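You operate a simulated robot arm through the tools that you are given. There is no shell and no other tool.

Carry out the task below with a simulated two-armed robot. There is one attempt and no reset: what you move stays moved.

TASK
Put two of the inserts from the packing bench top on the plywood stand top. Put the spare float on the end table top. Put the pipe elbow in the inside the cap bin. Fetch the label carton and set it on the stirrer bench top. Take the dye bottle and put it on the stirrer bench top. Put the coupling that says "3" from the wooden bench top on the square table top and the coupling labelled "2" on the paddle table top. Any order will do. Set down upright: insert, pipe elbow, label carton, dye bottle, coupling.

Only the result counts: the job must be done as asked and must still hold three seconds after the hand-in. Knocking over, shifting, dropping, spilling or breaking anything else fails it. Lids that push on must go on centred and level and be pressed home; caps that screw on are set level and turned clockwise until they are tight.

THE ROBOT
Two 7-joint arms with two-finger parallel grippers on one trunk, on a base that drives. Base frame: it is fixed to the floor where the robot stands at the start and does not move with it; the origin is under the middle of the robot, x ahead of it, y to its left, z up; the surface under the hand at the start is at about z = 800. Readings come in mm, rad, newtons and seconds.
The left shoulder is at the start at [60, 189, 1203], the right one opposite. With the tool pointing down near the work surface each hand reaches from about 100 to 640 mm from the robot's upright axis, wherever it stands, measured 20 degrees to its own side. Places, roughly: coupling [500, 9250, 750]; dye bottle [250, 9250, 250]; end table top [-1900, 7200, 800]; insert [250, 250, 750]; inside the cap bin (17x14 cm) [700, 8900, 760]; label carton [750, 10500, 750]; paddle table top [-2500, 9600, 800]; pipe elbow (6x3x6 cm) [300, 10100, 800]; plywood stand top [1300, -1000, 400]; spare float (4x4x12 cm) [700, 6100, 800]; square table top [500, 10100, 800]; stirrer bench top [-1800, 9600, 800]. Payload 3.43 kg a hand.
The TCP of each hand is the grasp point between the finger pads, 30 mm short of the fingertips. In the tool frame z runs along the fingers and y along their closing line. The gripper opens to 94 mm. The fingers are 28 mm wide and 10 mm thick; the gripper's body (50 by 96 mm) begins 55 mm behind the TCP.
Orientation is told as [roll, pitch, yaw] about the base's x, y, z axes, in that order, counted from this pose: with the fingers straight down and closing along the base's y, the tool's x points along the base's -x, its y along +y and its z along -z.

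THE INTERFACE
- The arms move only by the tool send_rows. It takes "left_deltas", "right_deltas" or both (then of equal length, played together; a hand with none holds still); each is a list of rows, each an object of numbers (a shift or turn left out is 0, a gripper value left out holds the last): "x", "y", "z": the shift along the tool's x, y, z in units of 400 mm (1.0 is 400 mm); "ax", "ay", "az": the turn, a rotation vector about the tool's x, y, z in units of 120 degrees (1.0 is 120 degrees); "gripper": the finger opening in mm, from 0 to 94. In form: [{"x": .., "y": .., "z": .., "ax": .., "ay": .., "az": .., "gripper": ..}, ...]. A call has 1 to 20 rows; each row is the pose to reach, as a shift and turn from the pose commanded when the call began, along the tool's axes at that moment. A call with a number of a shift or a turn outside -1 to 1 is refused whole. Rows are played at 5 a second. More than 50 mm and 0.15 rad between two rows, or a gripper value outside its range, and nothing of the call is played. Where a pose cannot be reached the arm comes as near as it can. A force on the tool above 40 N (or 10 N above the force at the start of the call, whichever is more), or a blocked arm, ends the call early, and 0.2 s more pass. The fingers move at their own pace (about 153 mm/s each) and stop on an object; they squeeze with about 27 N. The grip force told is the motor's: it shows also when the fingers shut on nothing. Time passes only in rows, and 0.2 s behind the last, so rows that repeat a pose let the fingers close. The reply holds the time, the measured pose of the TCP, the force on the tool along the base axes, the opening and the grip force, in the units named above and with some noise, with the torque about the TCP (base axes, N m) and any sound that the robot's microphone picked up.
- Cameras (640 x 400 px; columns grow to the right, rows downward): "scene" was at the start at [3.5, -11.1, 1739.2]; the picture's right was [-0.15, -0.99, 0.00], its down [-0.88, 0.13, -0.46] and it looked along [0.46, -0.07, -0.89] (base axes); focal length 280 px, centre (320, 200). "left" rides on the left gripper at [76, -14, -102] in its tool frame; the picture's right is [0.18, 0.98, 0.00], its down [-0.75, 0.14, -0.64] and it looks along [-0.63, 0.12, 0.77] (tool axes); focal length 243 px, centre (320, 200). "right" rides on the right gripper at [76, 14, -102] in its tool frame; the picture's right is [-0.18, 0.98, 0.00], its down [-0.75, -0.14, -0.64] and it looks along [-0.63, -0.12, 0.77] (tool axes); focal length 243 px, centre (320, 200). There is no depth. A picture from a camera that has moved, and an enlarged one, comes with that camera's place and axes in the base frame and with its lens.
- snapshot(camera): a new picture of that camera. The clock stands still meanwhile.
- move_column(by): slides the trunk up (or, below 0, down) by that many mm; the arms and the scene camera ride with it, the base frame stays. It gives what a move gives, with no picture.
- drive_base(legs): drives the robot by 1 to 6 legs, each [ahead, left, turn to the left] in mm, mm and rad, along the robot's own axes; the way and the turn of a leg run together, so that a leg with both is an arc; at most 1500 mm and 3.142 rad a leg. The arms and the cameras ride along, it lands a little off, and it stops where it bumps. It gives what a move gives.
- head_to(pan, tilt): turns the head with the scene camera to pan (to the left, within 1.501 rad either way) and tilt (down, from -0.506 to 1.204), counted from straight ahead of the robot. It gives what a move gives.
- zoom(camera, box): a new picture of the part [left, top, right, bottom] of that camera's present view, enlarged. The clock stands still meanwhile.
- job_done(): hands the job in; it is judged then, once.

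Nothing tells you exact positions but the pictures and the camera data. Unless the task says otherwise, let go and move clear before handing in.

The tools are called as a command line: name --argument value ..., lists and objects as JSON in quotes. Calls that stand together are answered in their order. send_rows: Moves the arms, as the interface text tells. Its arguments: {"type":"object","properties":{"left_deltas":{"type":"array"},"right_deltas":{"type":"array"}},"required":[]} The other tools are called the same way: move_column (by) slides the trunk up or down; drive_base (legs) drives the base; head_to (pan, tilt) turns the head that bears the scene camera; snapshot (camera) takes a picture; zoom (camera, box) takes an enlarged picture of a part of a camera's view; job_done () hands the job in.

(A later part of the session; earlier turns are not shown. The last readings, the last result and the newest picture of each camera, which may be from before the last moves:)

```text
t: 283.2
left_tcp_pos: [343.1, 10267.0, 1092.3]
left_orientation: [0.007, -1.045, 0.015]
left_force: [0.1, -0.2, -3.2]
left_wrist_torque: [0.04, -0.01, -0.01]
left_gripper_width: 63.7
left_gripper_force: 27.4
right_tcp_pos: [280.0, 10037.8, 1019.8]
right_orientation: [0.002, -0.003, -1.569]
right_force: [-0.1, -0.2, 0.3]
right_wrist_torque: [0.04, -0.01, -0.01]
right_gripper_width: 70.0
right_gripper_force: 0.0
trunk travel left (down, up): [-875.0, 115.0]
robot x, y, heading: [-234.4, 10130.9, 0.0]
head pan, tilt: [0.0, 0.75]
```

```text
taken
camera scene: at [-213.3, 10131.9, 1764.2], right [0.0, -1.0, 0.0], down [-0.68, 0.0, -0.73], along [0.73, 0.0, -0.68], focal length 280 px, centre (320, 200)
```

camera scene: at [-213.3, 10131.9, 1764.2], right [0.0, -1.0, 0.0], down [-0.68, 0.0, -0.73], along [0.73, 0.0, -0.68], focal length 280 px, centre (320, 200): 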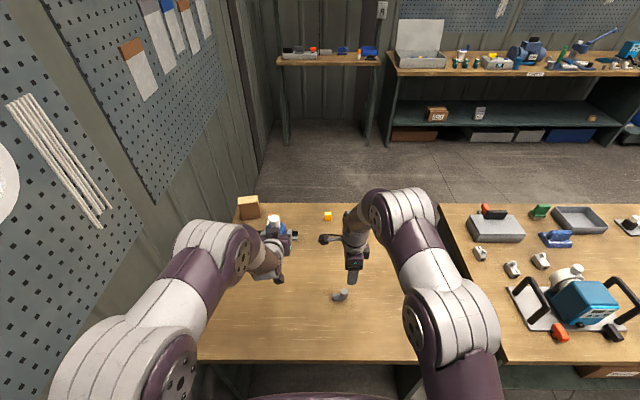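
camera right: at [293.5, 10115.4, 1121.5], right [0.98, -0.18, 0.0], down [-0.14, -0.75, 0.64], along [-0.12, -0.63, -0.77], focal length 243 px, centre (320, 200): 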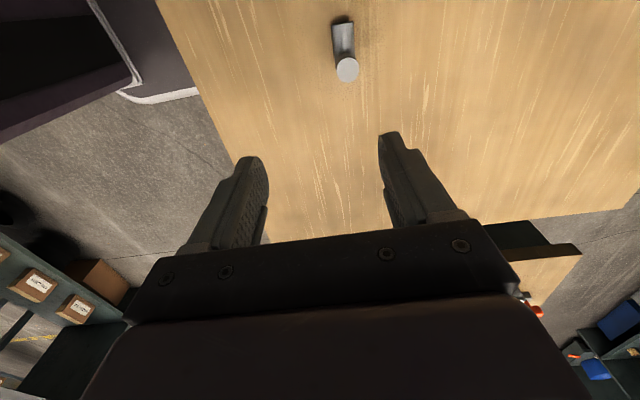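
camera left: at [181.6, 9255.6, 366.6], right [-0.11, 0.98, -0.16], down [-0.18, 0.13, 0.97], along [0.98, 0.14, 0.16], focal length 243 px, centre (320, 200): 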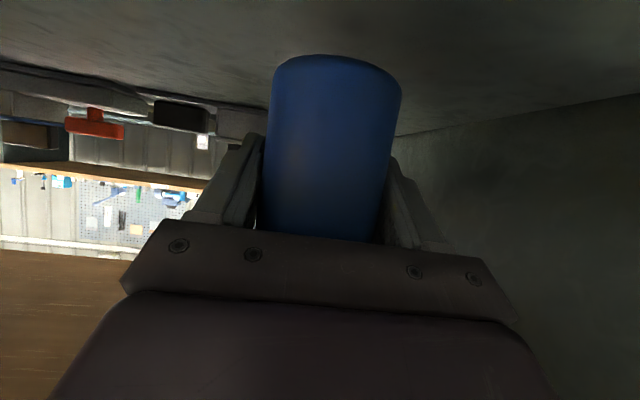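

zoom --camera "scene" --box '[300, 260, 380, 320]'

zoom --camera "right" --box '[290, 0, 400, 100]'

```text
6.67 times, centred on (340, 290) of scene
camera zoom: at [-213.3, 10131.9, 1764.2], right [0.0, -1.0, 0.0], down [-0.68, 0.0, -0.73], along [0.73, 0.0, -0.68], focal length 1868 px, centre (187, -400)
```

zoom: 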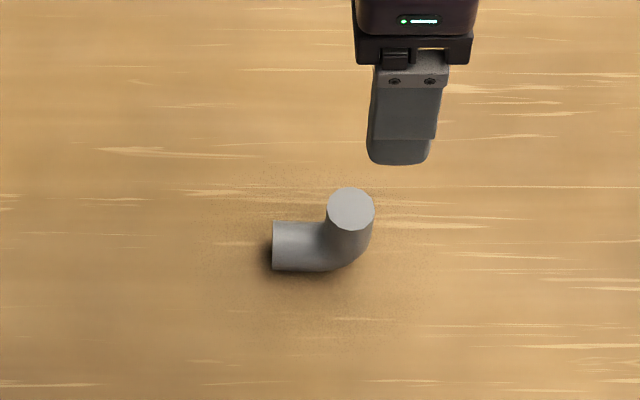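

```text
4.00 times, centred on (345, 50) of right
camera zoom: at [293.5, 10115.4, 1121.5], right [0.98, -0.18, 0.0], down [-0.14, -0.75, 0.64], along [-0.12, -0.63, -0.77], focal length 970 px, centre (220, 800)
```

zoom: 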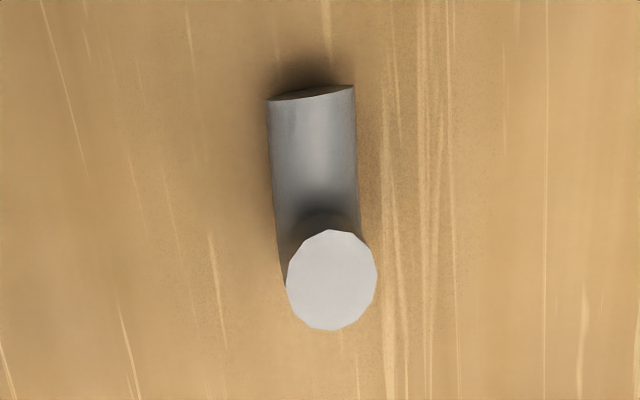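

The table top here is actually near z≈755; the elbow's vertical leg is at about (312,10045), top z≈815. I align and descend partway to verify.

send_rows --right_deltas '[{"x": 0.009, "y": 0.04, "z": 0.05}, {"x": 0.018, "y": 0.08, "z": 0.12}, {"x": 0.018, "y": 0.08, "z": 0.2}, {"x": 0.018, "y": 0.08, "z": 0.28}, {"x": 0.018, "y": 0.08, "z": 0.36}, {"x": 0.018, "y": 0.08, "z": 0.42}, {"x": 0.018, "y": 0.08, "z": 0.42}]'

snapshot --camera "right"

```text
t: 284.8
left_tcp_pos: [343.5, 10266.5, 1093.2]
left_orientation: [0.008, -1.045, 0.014]
left_force: [-0.5, 0.1, -2.1]
left_wrist_torque: [-0.01, -0.02, 0.01]
left_gripper_width: 64.0
left_gripper_force: 26.8
right_tcp_pos: [312.9, 10044.2, 852.4]
right_orientation: [-0.002, -0.002, -1.568]
right_force: [0.2, -1.0, -0.3]
right_wrist_torque: [-0.02, -0.01, -0.03]
right_gripper_width: 70.0
right_gripper_force: 0.1
trunk travel left (down, up): [-875.0, 115.0]
robot x, y, heading: [-236.5, 10131.3, 0.002]
head pan, tilt: [0.0, 0.75]
```

```text
taken
camera right: at [325.7, 10122.7, 952.9], right [0.98, -0.18, 0.0], down [-0.14, -0.75, 0.64], along [-0.12, -0.63, -0.77], focal length 243 px, centre (320, 200)
```

right: 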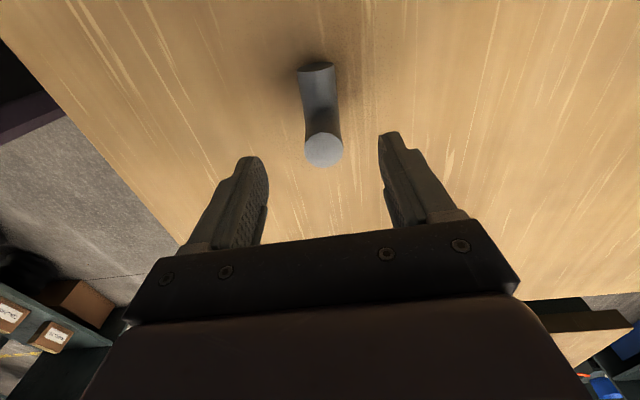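

send_rows --right_deltas '[{"x": 0.01, "y": 0.003, "z": 0.04}, {"x": 0.01, "y": 0.003, "z": 0.08}, {"x": 0.01, "y": 0.003, "z": 0.12}, {"x": 0.01, "y": 0.003, "z": 0.147}, {"x": 0.01, "y": 0.003, "z": 0.147}, {"x": 0.01, "y": 0.003, "z": 0.147, "gripper": 0}, {"x": 0.01, "y": 0.003, "z": 0.147, "gripper": 0}, {"x": 0.01, "y": 0.003, "z": 0.147, "gripper": 0}]'

snapshot --camera "right"

```text
t: 286.6
left_tcp_pos: [341.9, 10265.8, 1092.5]
left_orientation: [0.009, -1.045, 0.014]
left_force: [-0.4, -0.7, -3.8]
left_wrist_torque: [0.0, 0.02, 0.0]
left_gripper_width: 63.8
left_gripper_force: 26.8
right_tcp_pos: [312.3, 10049.6, 791.8]
right_orientation: [0.0, -0.002, -1.568]
right_force: [0.6, -0.2, 0.0]
right_wrist_torque: [0.03, -0.02, -0.01]
right_gripper_width: 30.3
right_gripper_force: 27.2
trunk travel left (down, up): [-875.0, 115.0]
robot x, y, heading: [-235.5, 10132.9, 0.001]
head pan, tilt: [0.0, 0.75]
```

```text
taken
camera right: at [327.4, 10126.6, 894.5], right [0.98, -0.18, 0.0], down [-0.14, -0.75, 0.64], along [-0.12, -0.63, -0.77], focal length 243 px, centre (320, 200)
```

right: 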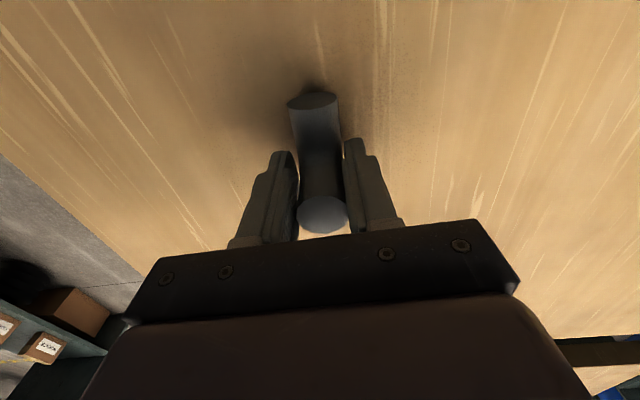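

The elbow is held at 30 mm. I lift it clear and retract the right hand, then back away.

send_rows --right_deltas '[{"z": -0.06}, {"z": -0.15}, {"z": -0.25}, {"z": -0.35}, {"z": -0.45}, {"z": -0.55}, {"z": -0.65}, {"z": -0.75}, {"x": -0.05, "y": -0.1, "z": -0.78}, {"x": -0.1, "y": -0.2, "z": -0.78}, {"x": -0.15, "y": -0.3, "z": -0.78}, {"x": -0.2, "y": -0.4, "z": -0.78}, {"x": -0.22, "y": -0.5, "z": -0.78}, {"x": -0.22, "y": -0.545, "z": -0.78}]'

snapshot --camera "right"

snapshot --camera "scene"

```text
t: 289.6
left_tcp_pos: [342.4, 10267.9, 1092.9]
left_orientation: [0.007, -1.048, 0.014]
left_force: [0.1, -0.2, -3.2]
left_wrist_torque: [-0.02, 0.02, 0.01]
left_gripper_width: 63.7
left_gripper_force: 27.3
right_tcp_pos: [94.3, 9961.2, 1105.1]
right_orientation: [0.002, -0.001, -1.569]
right_force: [-1.0, -0.2, -0.6]
right_wrist_torque: [-0.01, 0.03, -0.02]
right_gripper_width: 30.4
right_gripper_force: 26.4
trunk travel left (down, up): [-875.0, 115.0]
robot x, y, heading: [-237.8, 10134.9, 0.008]
head pan, tilt: [0.0, 0.75]
```

```text
taken
camera right: at [108.8, 10039.2, 1207.0], right [0.98, -0.18, 0.0], down [-0.14, -0.75, 0.64], along [-0.12, -0.63, -0.77], focal length 243 px, centre (320, 200)
```

right: 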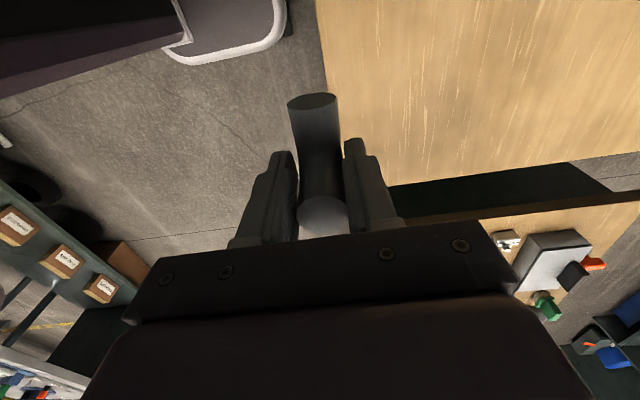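

```text
taken
camera scene: at [-213.0, 10131.8, 1764.2], right [0.0, -1.0, 0.0], down [-0.68, 0.0, -0.73], along [0.73, 0.0, -0.68], focal length 280 px, centre (320, 200)
```

scene: 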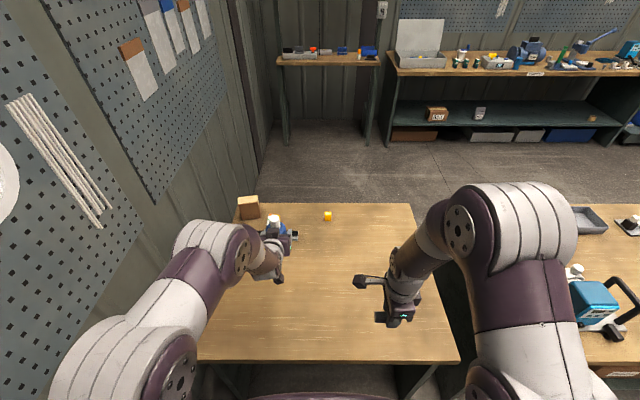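

Now the dye bottle: I back into the aisle and drive south to the end of the stirrer bench, then face west to look at the passage.

drive_base --legs '[[-490, 0, 0], [0, -1100, 0], [0, -1000, 0], [0, 0, 1.571], [0, 0, 1.565]]'

head_to --pan 0.0 --tilt 0.6

snapshot --camera "scene"

```text
t: 310.3
left_tcp_pos: [-1298.4, 7878.0, 1093.4]
left_orientation: [0.009, -1.044, -3.103]
left_force: [-0.9, 0.4, -2.5]
left_wrist_torque: [0.01, -0.01, 0.02]
left_gripper_width: 63.5
left_gripper_force: 26.9
right_tcp_pos: [-1057.7, 8188.8, 1105.9]
right_orientation: [-0.001, -0.001, 1.596]
right_force: [-0.3, -1.1, -0.8]
right_wrist_torque: [-0.03, 0.01, -0.02]
right_gripper_width: 30.5
right_gripper_force: 27.3
trunk travel left (down, up): [-875.0, 115.0]
robot x, y, heading: [-723.6, 8030.0, -3.112]
head pan, tilt: [0.0, 0.75]
```

```text
t: 311.0
left_tcp_pos: [-1298.5, 7877.9, 1093.7]
left_orientation: [0.009, -1.044, -3.104]
left_force: [-0.1, -0.3, -1.7]
left_wrist_torque: [0.01, -0.02, 0.0]
left_gripper_width: 63.1
left_gripper_force: 26.8
right_tcp_pos: [-1059.9, 8188.4, 1105.0]
right_orientation: [0.0, -0.002, 1.598]
right_force: [-0.7, 0.3, -0.1]
right_wrist_torque: [0.01, -0.03, -0.03]
right_gripper_width: 30.1
right_gripper_force: 27.0
trunk travel left (down, up): [-875.0, 115.0]
robot x, y, heading: [-722.9, 8023.7, -3.116]
head pan, tilt: [0.0, 0.6]
```

```text
taken
camera scene: at [-751.2, 8023.4, 1777.0], right [-0.03, 1.0, 0.0], down [0.57, 0.02, -0.82], along [-0.82, -0.02, -0.57], focal length 280 px, centre (320, 200)
```

scene: 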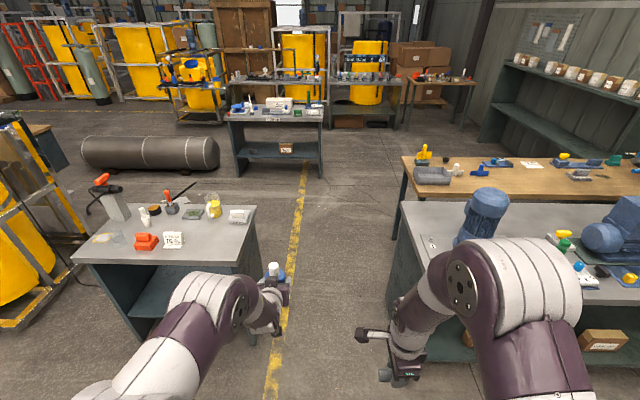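

The passage between end table (edge y≈7640) and stirrer bench (end y≈8460) is about 800 mm wide. I straighten, drive west along its middle and turn right to face the bench ends.

drive_base --legs '[[0, -20, -0.026], [1165, 0, 0]]'

drive_base --legs '[[0, 0, -1.571]]'

head_to --pan 0.0 --tilt 0.8

snapshot --camera "scene"

```text
t: 317.3
left_tcp_pos: [-2466.0, 7903.8, 1094.0]
left_orientation: [0.008, -1.046, -3.123]
left_force: [-0.3, 1.2, -2.4]
left_wrist_torque: [-0.03, 0.01, 0.01]
left_gripper_width: 63.6
left_gripper_force: 27.0
right_tcp_pos: [-2220.7, 8211.1, 1106.8]
right_orientation: [-0.001, -0.005, 1.578]
right_force: [0.0, 0.4, -0.7]
right_wrist_torque: [-0.02, 0.0, 0.03]
right_gripper_width: 30.2
right_gripper_force: 26.7
trunk travel left (down, up): [-875.0, 115.0]
robot x, y, heading: [-1885.6, 8038.8, -3.138]
head pan, tilt: [0.0, 0.6]
```

```text
t: 321.5
left_tcp_pos: [-2027.1, 8618.8, 1092.5]
left_orientation: [0.007, -1.046, 1.595]
left_force: [0.1, 1.0, -3.2]
left_wrist_torque: [0.02, -0.01, 0.02]
left_gripper_width: 63.5
left_gripper_force: 26.7
right_tcp_pos: [-1718.7, 8375.4, 1103.9]
right_orientation: [-0.001, -0.001, 0.014]
right_force: [0.4, 0.2, -0.6]
right_wrist_torque: [-0.02, 0.0, -0.01]
right_gripper_width: 30.1
right_gripper_force: 26.8
trunk travel left (down, up): [-875.0, 115.0]
robot x, y, heading: [-1889.6, 8041.8, 1.592]
head pan, tilt: [0.0, 0.6]
```

```text
t: 322.2
left_tcp_pos: [-2026.8, 8618.3, 1092.7]
left_orientation: [0.009, -1.044, 1.597]
left_force: [0.2, 0.1, -2.4]
left_wrist_torque: [-0.02, 0.0, 0.0]
left_gripper_width: 63.6
left_gripper_force: 27.5
right_tcp_pos: [-1720.0, 8377.3, 1106.0]
right_orientation: [-0.003, -0.002, 0.016]
right_force: [0.8, -0.3, 0.4]
right_wrist_torque: [0.0, -0.02, -0.02]
right_gripper_width: 30.5
right_gripper_force: 27.4
trunk travel left (down, up): [-875.0, 115.0]
robot x, y, heading: [-1887.7, 8044.0, 1.585]
head pan, tilt: [0.0, 0.799]
```

```text
taken
camera scene: at [-1886.9, 8060.6, 1760.3], right [1.0, 0.01, 0.0], down [0.01, -0.72, -0.7], along [-0.01, 0.7, -0.72], focal length 280 px, centre (320, 200)
```

scene: 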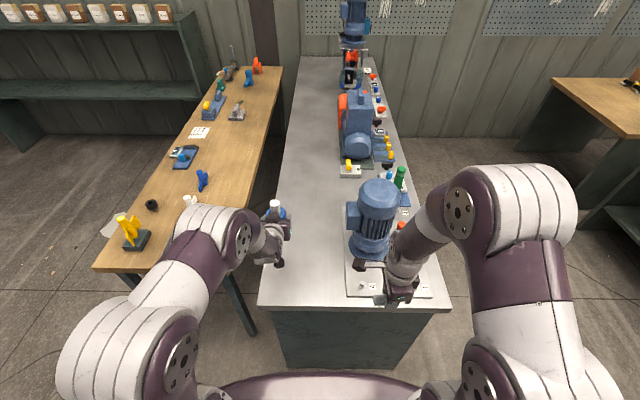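

From here the left half of the stirrer bench (x -2090 to -1810, top about z≈835) is completely free. I shift so the bottle comes over (-1965,8680), and raise the right hand out of the way.

send_rows --right_deltas '[{"z": -0.08}, {"z": -0.16}, {"z": -0.24}]'

drive_base --legs '[[54, -62, -0.012]]'

snapshot --camera "scene"

snapshot --camera "left"

```text
t: 323.0
left_tcp_pos: [-2026.4, 8617.5, 1092.8]
left_orientation: [0.009, -1.046, 1.596]
left_force: [-0.2, -0.3, -2.4]
left_wrist_torque: [0.02, -0.01, -0.02]
left_gripper_width: 63.6
left_gripper_force: 27.2
right_tcp_pos: [-1719.9, 8374.4, 1202.6]
right_orientation: [0.0, -0.001, 0.014]
right_force: [0.1, -0.2, -0.5]
right_wrist_torque: [0.0, 0.02, 0.01]
right_gripper_width: 30.4
right_gripper_force: 27.3
trunk travel left (down, up): [-875.0, 115.0]
robot x, y, heading: [-1886.0, 8046.1, 1.58]
head pan, tilt: [0.0, 0.799]
```

```text
t: 324.1
left_tcp_pos: [-1960.3, 8673.4, 1094.1]
left_orientation: [0.005, -1.045, 1.586]
left_force: [-0.6, -0.2, -2.0]
left_wrist_torque: [0.03, 0.0, 0.0]
left_gripper_width: 63.7
left_gripper_force: 26.7
right_tcp_pos: [-1656.4, 8426.9, 1202.1]
right_orientation: [0.0, -0.005, 0.003]
right_force: [0.4, -0.8, -1.7]
right_wrist_torque: [0.0, 0.0, -0.02]
right_gripper_width: 30.4
right_gripper_force: 26.5
trunk travel left (down, up): [-875.0, 115.0]
robot x, y, heading: [-1825.5, 8095.1, 1.571]
head pan, tilt: [0.0, 0.799]
```

```text
taken
camera scene: at [-1827.9, 8112.8, 1760.3], right [1.0, 0.0, 0.0], down [0.0, -0.72, -0.7], along [0.0, 0.7, -0.72], focal length 280 px, centre (320, 200)
```

scene: 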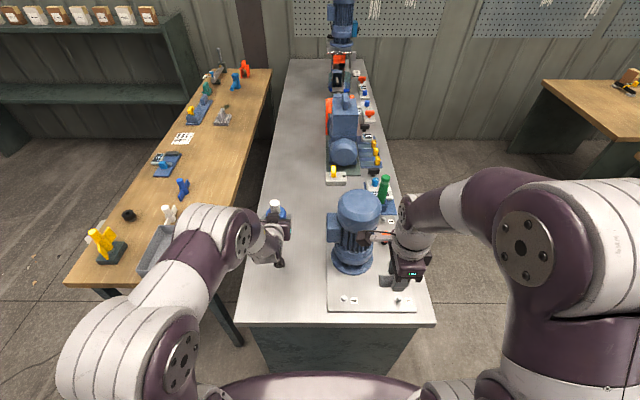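

```text
taken
camera left: at [-1943.5, 8546.8, 1077.0], right [-0.98, -0.11, -0.16], down [-0.13, -0.18, 0.97], along [-0.14, 0.98, 0.16], focal length 243 px, centre (320, 200)
```

left: 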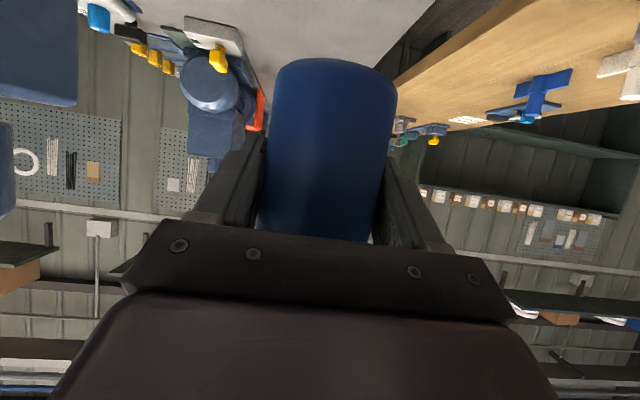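

The spot is clear of the motor. I lower the trunk by 170 mm and check.

move_column --by -170

snapshot --camera "left"

snapshot --camera "scene"

```text
t: 326.0
left_tcp_pos: [-1958.5, 8673.9, 922.9]
left_orientation: [0.008, -1.044, 1.584]
left_force: [0.4, -1.6, -1.7]
left_wrist_torque: [0.0, 0.0, -0.02]
left_gripper_width: 63.4
left_gripper_force: 27.5
right_tcp_pos: [-1654.5, 8428.5, 1031.7]
right_orientation: [0.001, -0.002, 0.003]
right_force: [0.6, -0.8, -1.0]
right_wrist_torque: [0.03, 0.01, 0.03]
right_gripper_width: 30.5
right_gripper_force: 27.1
trunk travel left (down, up): [-705.0, 285.0]
robot x, y, heading: [-1823.3, 8096.0, 1.571]
head pan, tilt: [0.0, 0.799]
```

```text
taken
camera left: at [-1942.0, 8547.9, 906.6], right [-0.98, -0.11, -0.16], down [-0.13, -0.18, 0.97], along [-0.14, 0.98, 0.16], focal length 243 px, centre (320, 200)
```

left: 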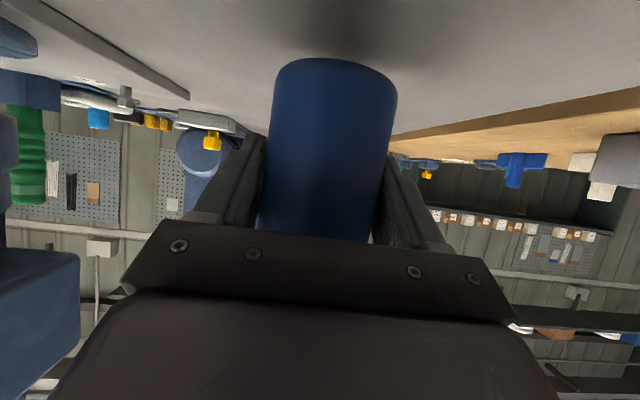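

```text
taken
camera scene: at [-1825.3, 8114.7, 1590.3], right [1.0, 0.0, 0.0], down [0.0, -0.72, -0.7], along [0.0, 0.7, -0.72], focal length 280 px, centre (320, 200)
```

scene: 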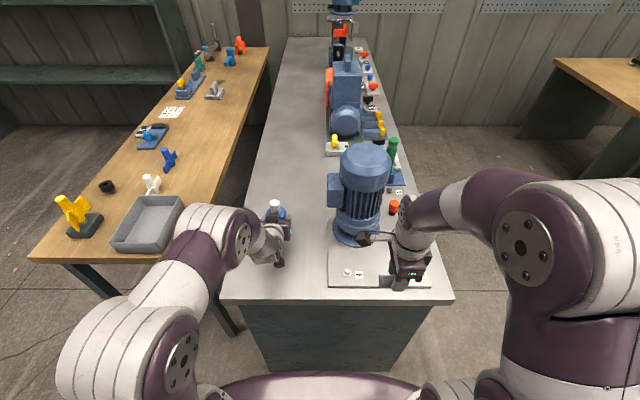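

move_column --by -15

move_column --by -6

snapshot --camera "left"

```text
t: 326.6
left_tcp_pos: [-1958.5, 8673.8, 907.4]
left_orientation: [0.01, -1.046, 1.585]
left_force: [0.4, 0.5, -1.5]
left_wrist_torque: [0.01, -0.02, -0.01]
left_gripper_width: 63.8
left_gripper_force: 27.3
right_tcp_pos: [-1654.8, 8428.4, 1016.9]
right_orientation: [0.001, -0.001, 0.001]
right_force: [0.4, 0.5, -0.8]
right_wrist_torque: [0.02, 0.03, -0.03]
right_gripper_width: 30.5
right_gripper_force: 27.1
trunk travel left (down, up): [-690.0, 300.0]
robot x, y, heading: [-1825.9, 8097.7, 1.576]
head pan, tilt: [0.0, 0.799]
```

```text
t: 327.2
left_tcp_pos: [-1957.4, 8674.9, 905.3]
left_orientation: [0.006, -1.051, 1.587]
left_force: [-1.4, 2.2, 11.0]
left_wrist_torque: [-0.11, -0.27, 0.08]
left_gripper_width: 63.6
left_gripper_force: 27.4
right_tcp_pos: [-1654.6, 8427.0, 1011.1]
right_orientation: [0.0, -0.002, 0.001]
right_force: [-0.7, 0.3, -1.4]
right_wrist_torque: [0.0, 0.02, 0.03]
right_gripper_width: 30.3
right_gripper_force: 27.4
trunk travel left (down, up): [-684.0, 306.0]
robot x, y, heading: [-1829.9, 8098.3, 1.575]
head pan, tilt: [0.0, 0.799]
```

```text
taken
camera left: at [-1941.8, 8548.8, 887.7], right [-0.98, -0.11, -0.16], down [-0.13, -0.19, 0.97], along [-0.14, 0.98, 0.17], focal length 243 px, centre (320, 200)
```

left: 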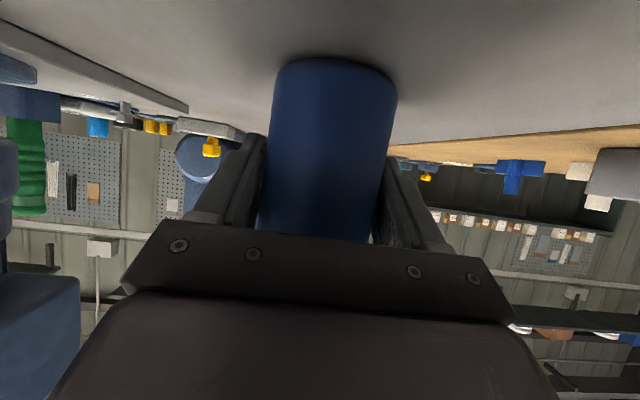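

Contact felt (11 N), so the bench top is at z≈842 and the bottle stands. I ease up 2 mm, open, and back straight away.

move_column --by 2

send_rows --left_deltas '[{"gripper": 70}, {"gripper": 80}, {"gripper": 94}, {"gripper": 94}]'

snapshot --camera "left"

```text
t: 327.7
left_tcp_pos: [-1959.0, 8674.6, 904.7]
left_orientation: [0.009, -1.048, 1.586]
left_force: [0.5, 4.1, 8.3]
left_wrist_torque: [0.13, -0.32, 0.08]
left_gripper_width: 63.5
left_gripper_force: 26.6
right_tcp_pos: [-1655.5, 8426.8, 1012.5]
right_orientation: [0.0, -0.003, 0.002]
right_force: [-0.4, 0.4, 0.2]
right_wrist_torque: [0.02, 0.02, -0.01]
right_gripper_width: 30.3
right_gripper_force: 26.7
trunk travel left (down, up): [-686.0, 304.0]
robot x, y, heading: [-1832.1, 8095.0, 1.567]
head pan, tilt: [0.0, 0.799]
```

```text
t: 328.7
left_tcp_pos: [-1959.0, 8673.9, 903.9]
left_orientation: [0.007, -1.046, 1.582]
left_force: [0.6, -0.2, -0.7]
left_wrist_torque: [-0.02, -0.01, 0.01]
left_gripper_width: 94.1
left_gripper_force: 0.1
right_tcp_pos: [-1655.0, 8428.3, 1012.3]
right_orientation: [0.0, -0.002, 0.002]
right_force: [-0.3, 0.0, -1.0]
right_wrist_torque: [0.0, -0.01, -0.03]
right_gripper_width: 30.4
right_gripper_force: 26.8
trunk travel left (down, up): [-686.0, 304.0]
robot x, y, heading: [-1824.4, 8097.0, 1.569]
head pan, tilt: [0.0, 0.799]
```

```text
taken
camera left: at [-1942.0, 8547.7, 887.7], right [-0.98, -0.11, -0.15], down [-0.13, -0.18, 0.97], along [-0.14, 0.98, 0.16], focal length 243 px, centre (320, 200)
```

left: 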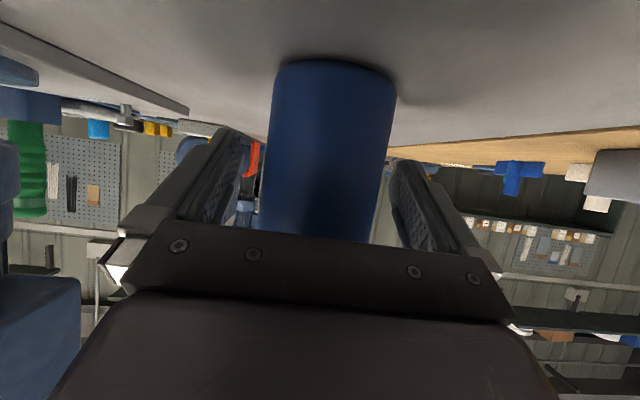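

drive_base --legs '[[-95, 0, 0]]'

move_column --by 190

snapshot --camera "scene"

zoom --camera "scene" --box '[80, 150, 330, 320]'

```text
t: 329.8
left_tcp_pos: [-1957.5, 8578.3, 903.2]
left_orientation: [0.008, -1.045, 1.582]
left_force: [-0.8, -0.6, 0.5]
left_wrist_torque: [0.0, 0.0, -0.01]
left_gripper_width: 93.9
left_gripper_force: 0.1
right_tcp_pos: [-1654.8, 8331.2, 1013.1]
right_orientation: [0.001, -0.002, 0.002]
right_force: [0.2, 0.0, -1.0]
right_wrist_torque: [-0.01, -0.01, -0.01]
right_gripper_width: 30.5
right_gripper_force: 26.8
trunk travel left (down, up): [-686.0, 304.0]
robot x, y, heading: [-1827.7, 8002.7, 1.57]
head pan, tilt: [0.0, 0.799]
```

```text
t: 331.9
left_tcp_pos: [-1958.2, 8577.6, 1094.3]
left_orientation: [0.01, -1.046, 1.583]
left_force: [-1.0, -0.1, -0.1]
left_wrist_torque: [0.0, 0.03, -0.01]
left_gripper_width: 94.0
left_gripper_force: 0.0
right_tcp_pos: [-1653.5, 8331.2, 1202.8]
right_orientation: [0.0, -0.002, 0.002]
right_force: [0.3, 0.8, -1.2]
right_wrist_torque: [-0.03, 0.0, 0.0]
right_gripper_width: 30.4
right_gripper_force: 27.3
trunk travel left (down, up): [-876.0, 114.0]
robot x, y, heading: [-1823.2, 7999.9, 1.574]
head pan, tilt: [0.0, 0.799]
```

```text
taken
camera scene: at [-1825.0, 8018.9, 1761.2], right [1.0, 0.0, 0.0], down [0.0, -0.72, -0.7], along [0.0, 0.7, -0.72], focal length 280 px, centre (320, 200)
```

scene: 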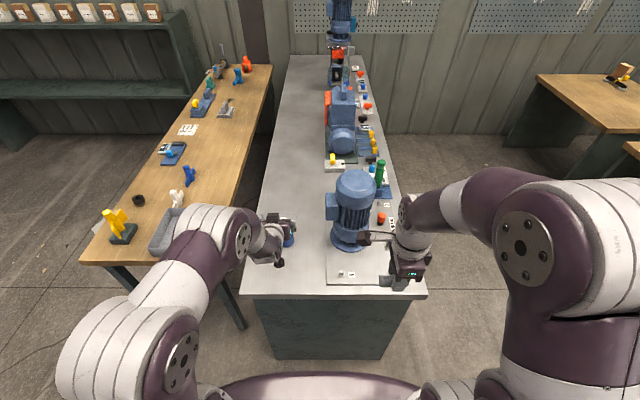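

```text
2.35 times, centred on (205, 235) of scene
camera zoom: at [-1825.0, 8018.9, 1761.2], right [1.0, 0.0, 0.0], down [0.0, -0.72, -0.7], along [0.0, 0.7, -0.72], focal length 659 px, centre (591, 118)
```

zoom: 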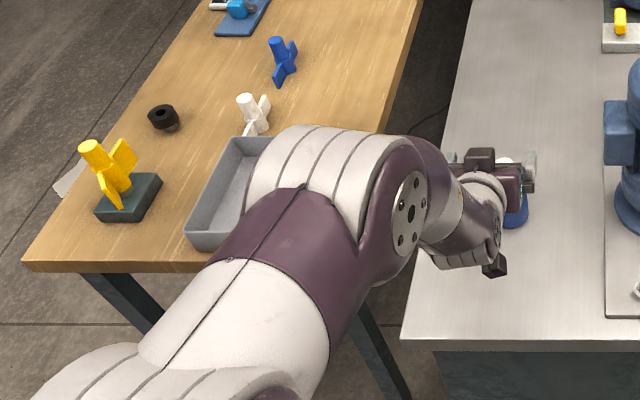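

The dye bottle stands upright on the stirrer bench. I bring the left hand back to its tool-down pose and survey the paddle table beside me for later.

send_rows --left_deltas '[{"x": 0.018, "z": -0.06, "ay": 0.05}, {"x": 0.036, "z": -0.12, "ay": 0.1}, {"x": 0.055, "z": -0.185, "ay": 0.15}, {"x": 0.073, "z": -0.246, "ay": 0.2}, {"x": 0.091, "z": -0.308, "ay": 0.25}, {"x": 0.11, "z": -0.37, "ay": 0.3}, {"x": 0.128, "z": -0.43, "ay": 0.35}, {"x": 0.146, "z": -0.493, "ay": 0.4}, {"x": 0.164, "z": -0.555, "ay": 0.45}, {"x": 0.1825, "z": -0.616, "ay": 0.5}, {"x": 0.1825, "z": -0.616, "ay": 0.5}]'

head_to --pan 0.45 --tilt 0.6

snapshot --camera "scene"

```text
t: 334.3
left_tcp_pos: [-1953.0, 8328.7, 1153.0]
left_orientation: [0.005, 0.003, 1.59]
left_force: [-0.8, -0.1, -0.1]
left_wrist_torque: [-0.02, 0.03, -0.02]
left_gripper_width: 93.9
left_gripper_force: 0.0
right_tcp_pos: [-1654.8, 8331.3, 1201.9]
right_orientation: [0.0, -0.002, 0.002]
right_force: [0.4, 0.0, -0.2]
right_wrist_torque: [-0.01, 0.0, 0.04]
right_gripper_width: 30.4
right_gripper_force: 27.1
trunk travel left (down, up): [-876.0, 114.0]
robot x, y, heading: [-1825.5, 8000.9, 1.576]
head pan, tilt: [0.0, 0.799]
```

```text
t: 335.2
left_tcp_pos: [-1954.0, 8327.7, 1154.6]
left_orientation: [0.005, 0.002, 1.59]
left_force: [0.4, 0.3, -0.1]
left_wrist_torque: [0.01, -0.02, -0.03]
left_gripper_width: 94.1
left_gripper_force: 0.1
right_tcp_pos: [-1654.3, 8332.1, 1202.5]
right_orientation: [0.0, -0.001, 0.0]
right_force: [-0.8, 0.0, 0.2]
right_wrist_torque: [-0.01, 0.0, -0.01]
right_gripper_width: 30.6
right_gripper_force: 26.6
trunk travel left (down, up): [-876.0, 114.0]
robot x, y, heading: [-1822.4, 8000.8, 1.571]
head pan, tilt: [0.45, 0.6]
```

```text
taken
camera scene: at [-1863.4, 8017.6, 1778.1], right [0.9, 0.44, 0.0], down [0.25, -0.51, -0.82], along [-0.36, 0.74, -0.57], focal length 280 px, centre (320, 200)
```

scene: 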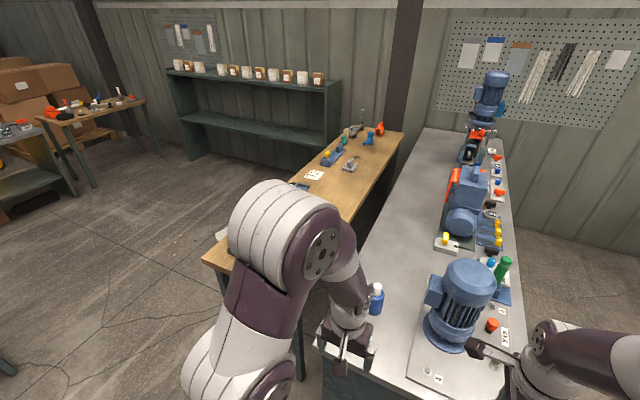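

Next the pipe elbow goes into the cap bin. I drive around the south end of the wooden bench to its east side.

drive_base --legs '[[0, -1200, 0], [-1000, 0, 0], [0, -1400, 0], [0, -560, 0]]'

head_to --pan 0.0 --tilt 0.6

snapshot --camera "scene"

```text
t: 355.5
left_tcp_pos: [1207.4, 7334.3, 1154.6]
left_orientation: [0.003, 0.003, 1.595]
left_force: [0.2, 0.6, -0.5]
left_wrist_torque: [0.04, 0.0, -0.02]
left_gripper_width: 94.2
left_gripper_force: 0.1
right_tcp_pos: [1505.9, 7339.4, 1202.6]
right_orientation: [-0.002, -0.003, 0.005]
right_force: [1.0, 0.6, -0.8]
right_wrist_torque: [0.0, -0.03, 0.0]
right_gripper_width: 30.4
right_gripper_force: 27.3
trunk travel left (down, up): [-876.0, 114.0]
robot x, y, heading: [1336.4, 7010.3, 1.572]
head pan, tilt: [0.45, 0.6]
```

```text
t: 356.4
left_tcp_pos: [1208.6, 7335.8, 1153.8]
left_orientation: [0.003, 0.002, 1.596]
left_force: [-0.8, 0.2, 0.0]
left_wrist_torque: [-0.02, 0.0, -0.03]
left_gripper_width: 93.8
left_gripper_force: 0.0
right_tcp_pos: [1506.6, 7339.2, 1203.0]
right_orientation: [-0.001, -0.002, 0.006]
right_force: [0.0, 0.1, -0.5]
right_wrist_torque: [0.02, 0.0, 0.01]
right_gripper_width: 30.0
right_gripper_force: 27.0
trunk travel left (down, up): [-876.0, 114.0]
robot x, y, heading: [1336.8, 7002.8, 1.577]
head pan, tilt: [0.0, 0.6]
```

```text
taken
camera scene: at [1337.4, 7033.3, 1778.1], right [1.0, 0.01, 0.0], down [0.0, -0.56, -0.83], along [0.0, 0.83, -0.56], focal length 280 px, centre (320, 200)
```

scene: 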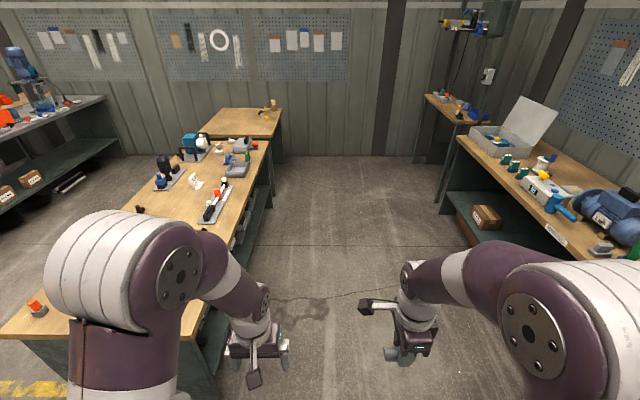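

drive_base --legs '[[1400, -40, 0], [470, -40, 0], [0, 0, 1.565]]'

head_to --pan 0.0 --tilt 0.75

snapshot --camera "scene"

zoom --camera "scene" --box '[200, 170, 420, 310]'

```text
t: 369.6
left_tcp_pos: [1081.4, 8762.3, 1154.8]
left_orientation: [0.003, 0.002, -3.135]
left_force: [-0.7, 0.1, 0.2]
left_wrist_torque: [0.01, -0.02, 0.03]
left_gripper_width: 94.1
left_gripper_force: 0.1
right_tcp_pos: [1083.0, 9059.6, 1202.1]
right_orientation: [0.001, -0.002, 1.56]
right_force: [0.2, 0.0, -0.4]
right_wrist_torque: [0.02, 0.03, 0.02]
right_gripper_width: 30.2
right_gripper_force: 26.6
trunk travel left (down, up): [-876.0, 114.0]
robot x, y, heading: [1413.2, 8883.9, 3.132]
head pan, tilt: [0.0, 0.6]
```

```text
t: 370.3
left_tcp_pos: [1081.8, 8760.7, 1153.8]
left_orientation: [0.005, 0.001, -3.133]
left_force: [0.3, 0.4, -1.0]
left_wrist_torque: [0.01, 0.0, 0.0]
left_gripper_width: 93.8
left_gripper_force: 0.0
right_tcp_pos: [1081.9, 9060.5, 1203.1]
right_orientation: [-0.002, -0.002, 1.558]
right_force: [0.0, -0.7, -0.9]
right_wrist_torque: [-0.01, 0.0, 0.0]
right_gripper_width: 30.2
right_gripper_force: 26.8
trunk travel left (down, up): [-876.0, 114.0]
robot x, y, heading: [1409.8, 8879.9, 3.13]
head pan, tilt: [0.0, 0.75]
```

```text
taken
camera scene: at [1389.4, 8883.4, 1765.3], right [0.01, 1.0, 0.0], down [0.68, -0.01, -0.73], along [-0.73, 0.01, -0.68], focal length 280 px, centre (320, 200)
```

scene: 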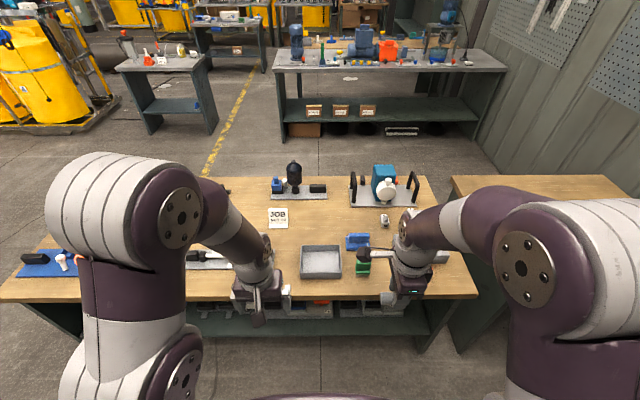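

```text
2.86 times, centred on (310, 240) of scene
camera zoom: at [1389.4, 8883.4, 1765.3], right [0.01, 1.0, 0.0], down [0.68, -0.01, -0.73], along [-0.73, 0.01, -0.68], focal length 800 px, centre (349, 86)
```

zoom: 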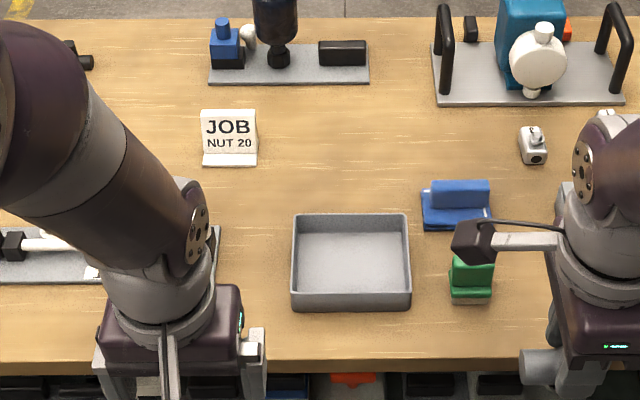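

The cap bin is the grey tray centred at about (703,8887). I drive closer and bring the right hand with the elbow over it.

drive_base --legs '[[230, 0, 0.01]]'

send_rows --right_deltas '[{"x": 0.066, "y": 0.062}, {"x": 0.132, "y": 0.123}, {"x": 0.198, "y": 0.185}, {"x": 0.263, "y": 0.247}, {"x": 0.33, "y": 0.308}, {"x": 0.395, "y": 0.37}, {"x": 0.395, "y": 0.37, "z": 0.1}, {"x": 0.395, "y": 0.37, "z": 0.2}, {"x": 0.395, "y": 0.37, "z": 0.3}, {"x": 0.395, "y": 0.37, "z": 0.4}, {"x": 0.395, "y": 0.37, "z": 0.5}, {"x": 0.395, "y": 0.37, "z": 0.6}, {"x": 0.395, "y": 0.37, "z": 0.7}, {"x": 0.395, "y": 0.37, "z": 0.7}]'

snapshot --camera "right"

snapshot --camera "scene"

```text
t: 372.0
left_tcp_pos: [855.2, 8758.6, 1155.0]
left_orientation: [0.003, 0.002, -3.123]
left_force: [-0.3, 0.2, 0.5]
left_wrist_torque: [-0.01, 0.0, 0.01]
left_gripper_width: 94.0
left_gripper_force: 0.0
right_tcp_pos: [851.6, 9059.0, 1202.9]
right_orientation: [0.002, -0.003, 1.569]
right_force: [0.2, 0.4, -1.7]
right_wrist_torque: [-0.03, 0.03, -0.05]
right_gripper_width: 30.2
right_gripper_force: 26.4
trunk travel left (down, up): [-876.0, 114.0]
robot x, y, heading: [1183.8, 8887.5, 3.139]
head pan, tilt: [0.0, 0.75]
```

```text
t: 375.0
left_tcp_pos: [854.2, 8758.3, 1154.4]
left_orientation: [0.005, 0.002, -3.124]
left_force: [-1.0, -0.3, 0.3]
left_wrist_torque: [0.03, -0.03, -0.01]
left_gripper_width: 94.3
left_gripper_force: 0.0
right_tcp_pos: [702.6, 8900.8, 922.2]
right_orientation: [0.0, -0.001, 1.57]
right_force: [-0.2, 0.1, 0.1]
right_wrist_torque: [0.0, 0.01, 0.03]
right_gripper_width: 30.6
right_gripper_force: 27.3
trunk travel left (down, up): [-876.0, 114.0]
robot x, y, heading: [1181.2, 8889.9, 3.142]
head pan, tilt: [0.0, 0.75]
```

```text
taken
camera right: at [688.3, 8825.3, 1023.4], right [-0.98, 0.19, 0.0], down [0.14, 0.75, 0.64], along [0.12, 0.63, -0.77], focal length 243 px, centre (320, 200)
```

right: 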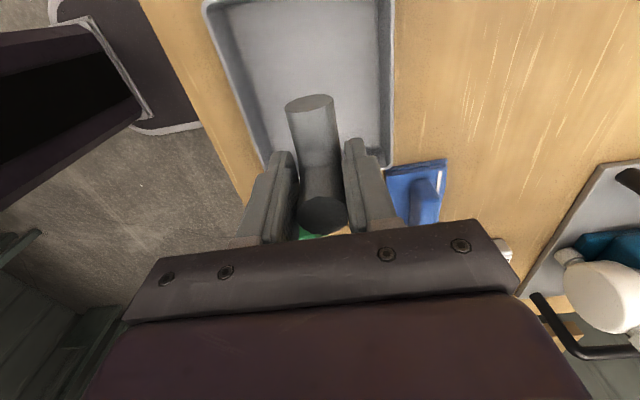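

```text
taken
camera scene: at [1160.4, 8884.6, 1765.2], right [0.0, 1.0, 0.0], down [0.68, 0.0, -0.73], along [-0.73, 0.0, -0.68], focal length 280 px, centre (320, 200)
```

scene: 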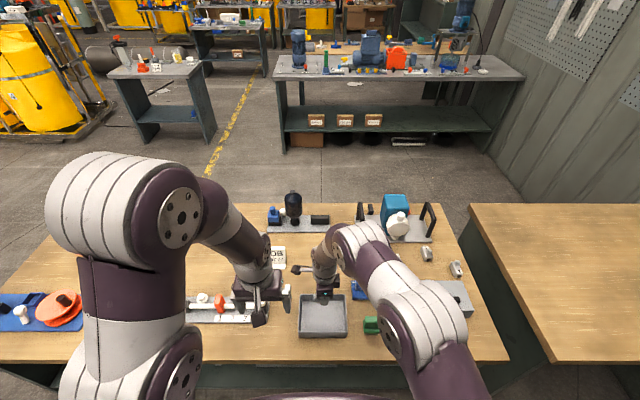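

Everything lines up inside the bin. I lower to just above its floor, then step to contact.

send_rows --right_deltas '[{"z": 0.08}, {"z": 0.16}, {"z": 0.22}, {"z": 0.26}, {"z": 0.285}, {"z": 0.285}]'

send_rows --right_deltas '[{"z": 0.008}, {"z": 0.015}, {"z": 0.015}]'

snapshot --camera "right"

```text
t: 376.4
left_tcp_pos: [855.4, 8758.2, 1155.0]
left_orientation: [0.003, 0.002, -3.123]
left_force: [0.0, 0.4, -0.1]
left_wrist_torque: [0.02, 0.01, 0.04]
left_gripper_width: 94.1
left_gripper_force: 0.1
right_tcp_pos: [702.7, 8899.8, 809.0]
right_orientation: [0.0, -0.003, 1.57]
right_force: [1.1, -0.5, -1.7]
right_wrist_torque: [-0.01, 0.03, -0.02]
right_gripper_width: 30.2
right_gripper_force: 27.1
trunk travel left (down, up): [-876.0, 114.0]
robot x, y, heading: [1180.5, 8888.1, 3.145]
head pan, tilt: [0.0, 0.75]
```

```text
t: 377.2
left_tcp_pos: [853.8, 8759.2, 1153.3]
left_orientation: [0.006, 0.001, -3.124]
left_force: [-0.9, 0.7, 0.3]
left_wrist_torque: [0.01, 0.0, 0.0]
left_gripper_width: 94.3
left_gripper_force: 0.1
right_tcp_pos: [702.5, 8899.5, 802.1]
right_orientation: [-0.001, -0.002, 1.57]
right_force: [0.6, -0.1, -1.4]
right_wrist_torque: [0.02, -0.01, 0.01]
right_gripper_width: 30.4
right_gripper_force: 27.1
trunk travel left (down, up): [-876.0, 114.0]
robot x, y, heading: [1182.6, 8884.4, 3.135]
head pan, tilt: [0.0, 0.75]
```

```text
taken
camera right: at [687.5, 8824.8, 903.8], right [-0.98, 0.19, 0.0], down [0.14, 0.75, 0.64], along [0.12, 0.63, -0.77], focal length 243 px, centre (320, 200)
```

right: 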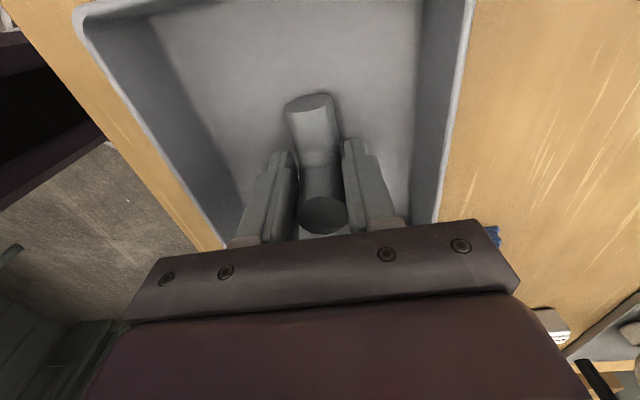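

send_rows --right_deltas '[{"z": 0.006}, {"z": 0.012}, {"z": 0.012}]'

send_rows --right_deltas '[{"z": 0.005}, {"z": 0.01}, {"z": 0.01}]'

```text
t: 378.0
left_tcp_pos: [853.5, 8759.8, 1154.3]
left_orientation: [0.003, 0.002, -3.124]
left_force: [-0.5, 0.8, -0.8]
left_wrist_torque: [0.01, 0.04, -0.03]
left_gripper_width: 93.9
left_gripper_force: 0.0
right_tcp_pos: [702.1, 8900.4, 797.6]
right_orientation: [0.002, -0.002, 1.569]
right_force: [-0.3, 0.3, 6.0]
right_wrist_torque: [-0.21, 0.02, -0.02]
right_gripper_width: 30.4
right_gripper_force: 26.8
trunk travel left (down, up): [-876.0, 114.0]
robot x, y, heading: [1180.8, 8887.1, 3.14]
head pan, tilt: [0.0, 0.75]
```

```text
t: 378.8
left_tcp_pos: [854.4, 8758.3, 1153.8]
left_orientation: [0.005, 0.0, -3.124]
left_force: [0.3, 0.6, 0.1]
left_wrist_torque: [-0.02, 0.02, -0.01]
left_gripper_width: 94.3
left_gripper_force: 0.0
right_tcp_pos: [703.0, 8899.9, 794.5]
right_orientation: [0.003, 0.0, 1.568]
right_force: [-6.4, 1.0, 20.6]
right_wrist_torque: [0.16, 0.07, 0.07]
right_gripper_width: 30.3
right_gripper_force: 26.4
trunk travel left (down, up): [-876.0, 114.0]
robot x, y, heading: [1183.6, 8885.7, 3.137]
head pan, tilt: [0.0, 0.75]
```

The elbow rests on the bin floor. I ease off, open, and rise straight out.

send_rows --right_deltas '[{"z": -0.006}, {"z": -0.006, "gripper": 40}, {"z": -0.006, "gripper": 55}, {"z": -0.006, "gripper": 55}, {"z": -0.05}, {"z": -0.12}, {"z": -0.22}, {"z": -0.32}, {"z": -0.42}, {"z": -0.52}, {"z": -0.62}]'

snapshot --camera "right"

zoom --camera "scene" --box '[270, 250, 420, 360]'

```text
t: 381.2
left_tcp_pos: [855.1, 8758.6, 1154.4]
left_orientation: [0.004, 0.002, -3.125]
left_force: [-0.4, 0.3, -0.1]
left_wrist_torque: [0.04, 0.06, 0.0]
left_gripper_width: 94.0
left_gripper_force: 0.0
right_tcp_pos: [703.0, 8900.4, 1042.5]
right_orientation: [0.002, -0.001, 1.569]
right_force: [0.5, 0.4, 0.2]
right_wrist_torque: [0.03, 0.02, 0.0]
right_gripper_width: 55.3
right_gripper_force: 0.2
trunk travel left (down, up): [-876.0, 114.0]
robot x, y, heading: [1184.9, 8884.3, 3.14]
head pan, tilt: [0.0, 0.75]
```

```text
taken
camera right: at [687.8, 8825.3, 1143.8], right [-0.98, 0.18, 0.0], down [0.14, 0.75, 0.64], along [0.12, 0.63, -0.77], focal length 243 px, centre (320, 200)
```

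right: 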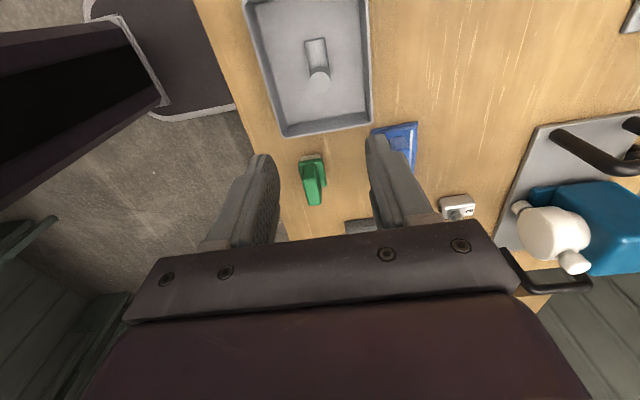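

```text
3.64 times, centred on (345, 305) of scene
camera zoom: at [1161.1, 8884.7, 1765.2], right [0.0, 1.0, 0.0], down [0.68, 0.0, -0.73], along [-0.73, 0.0, -0.68], focal length 1019 px, centre (229, -182)
```

zoom: 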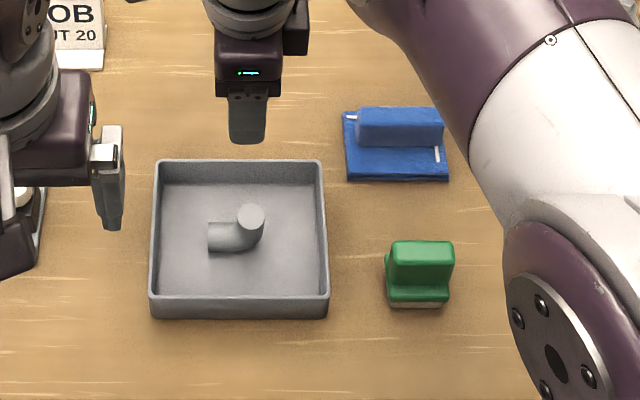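

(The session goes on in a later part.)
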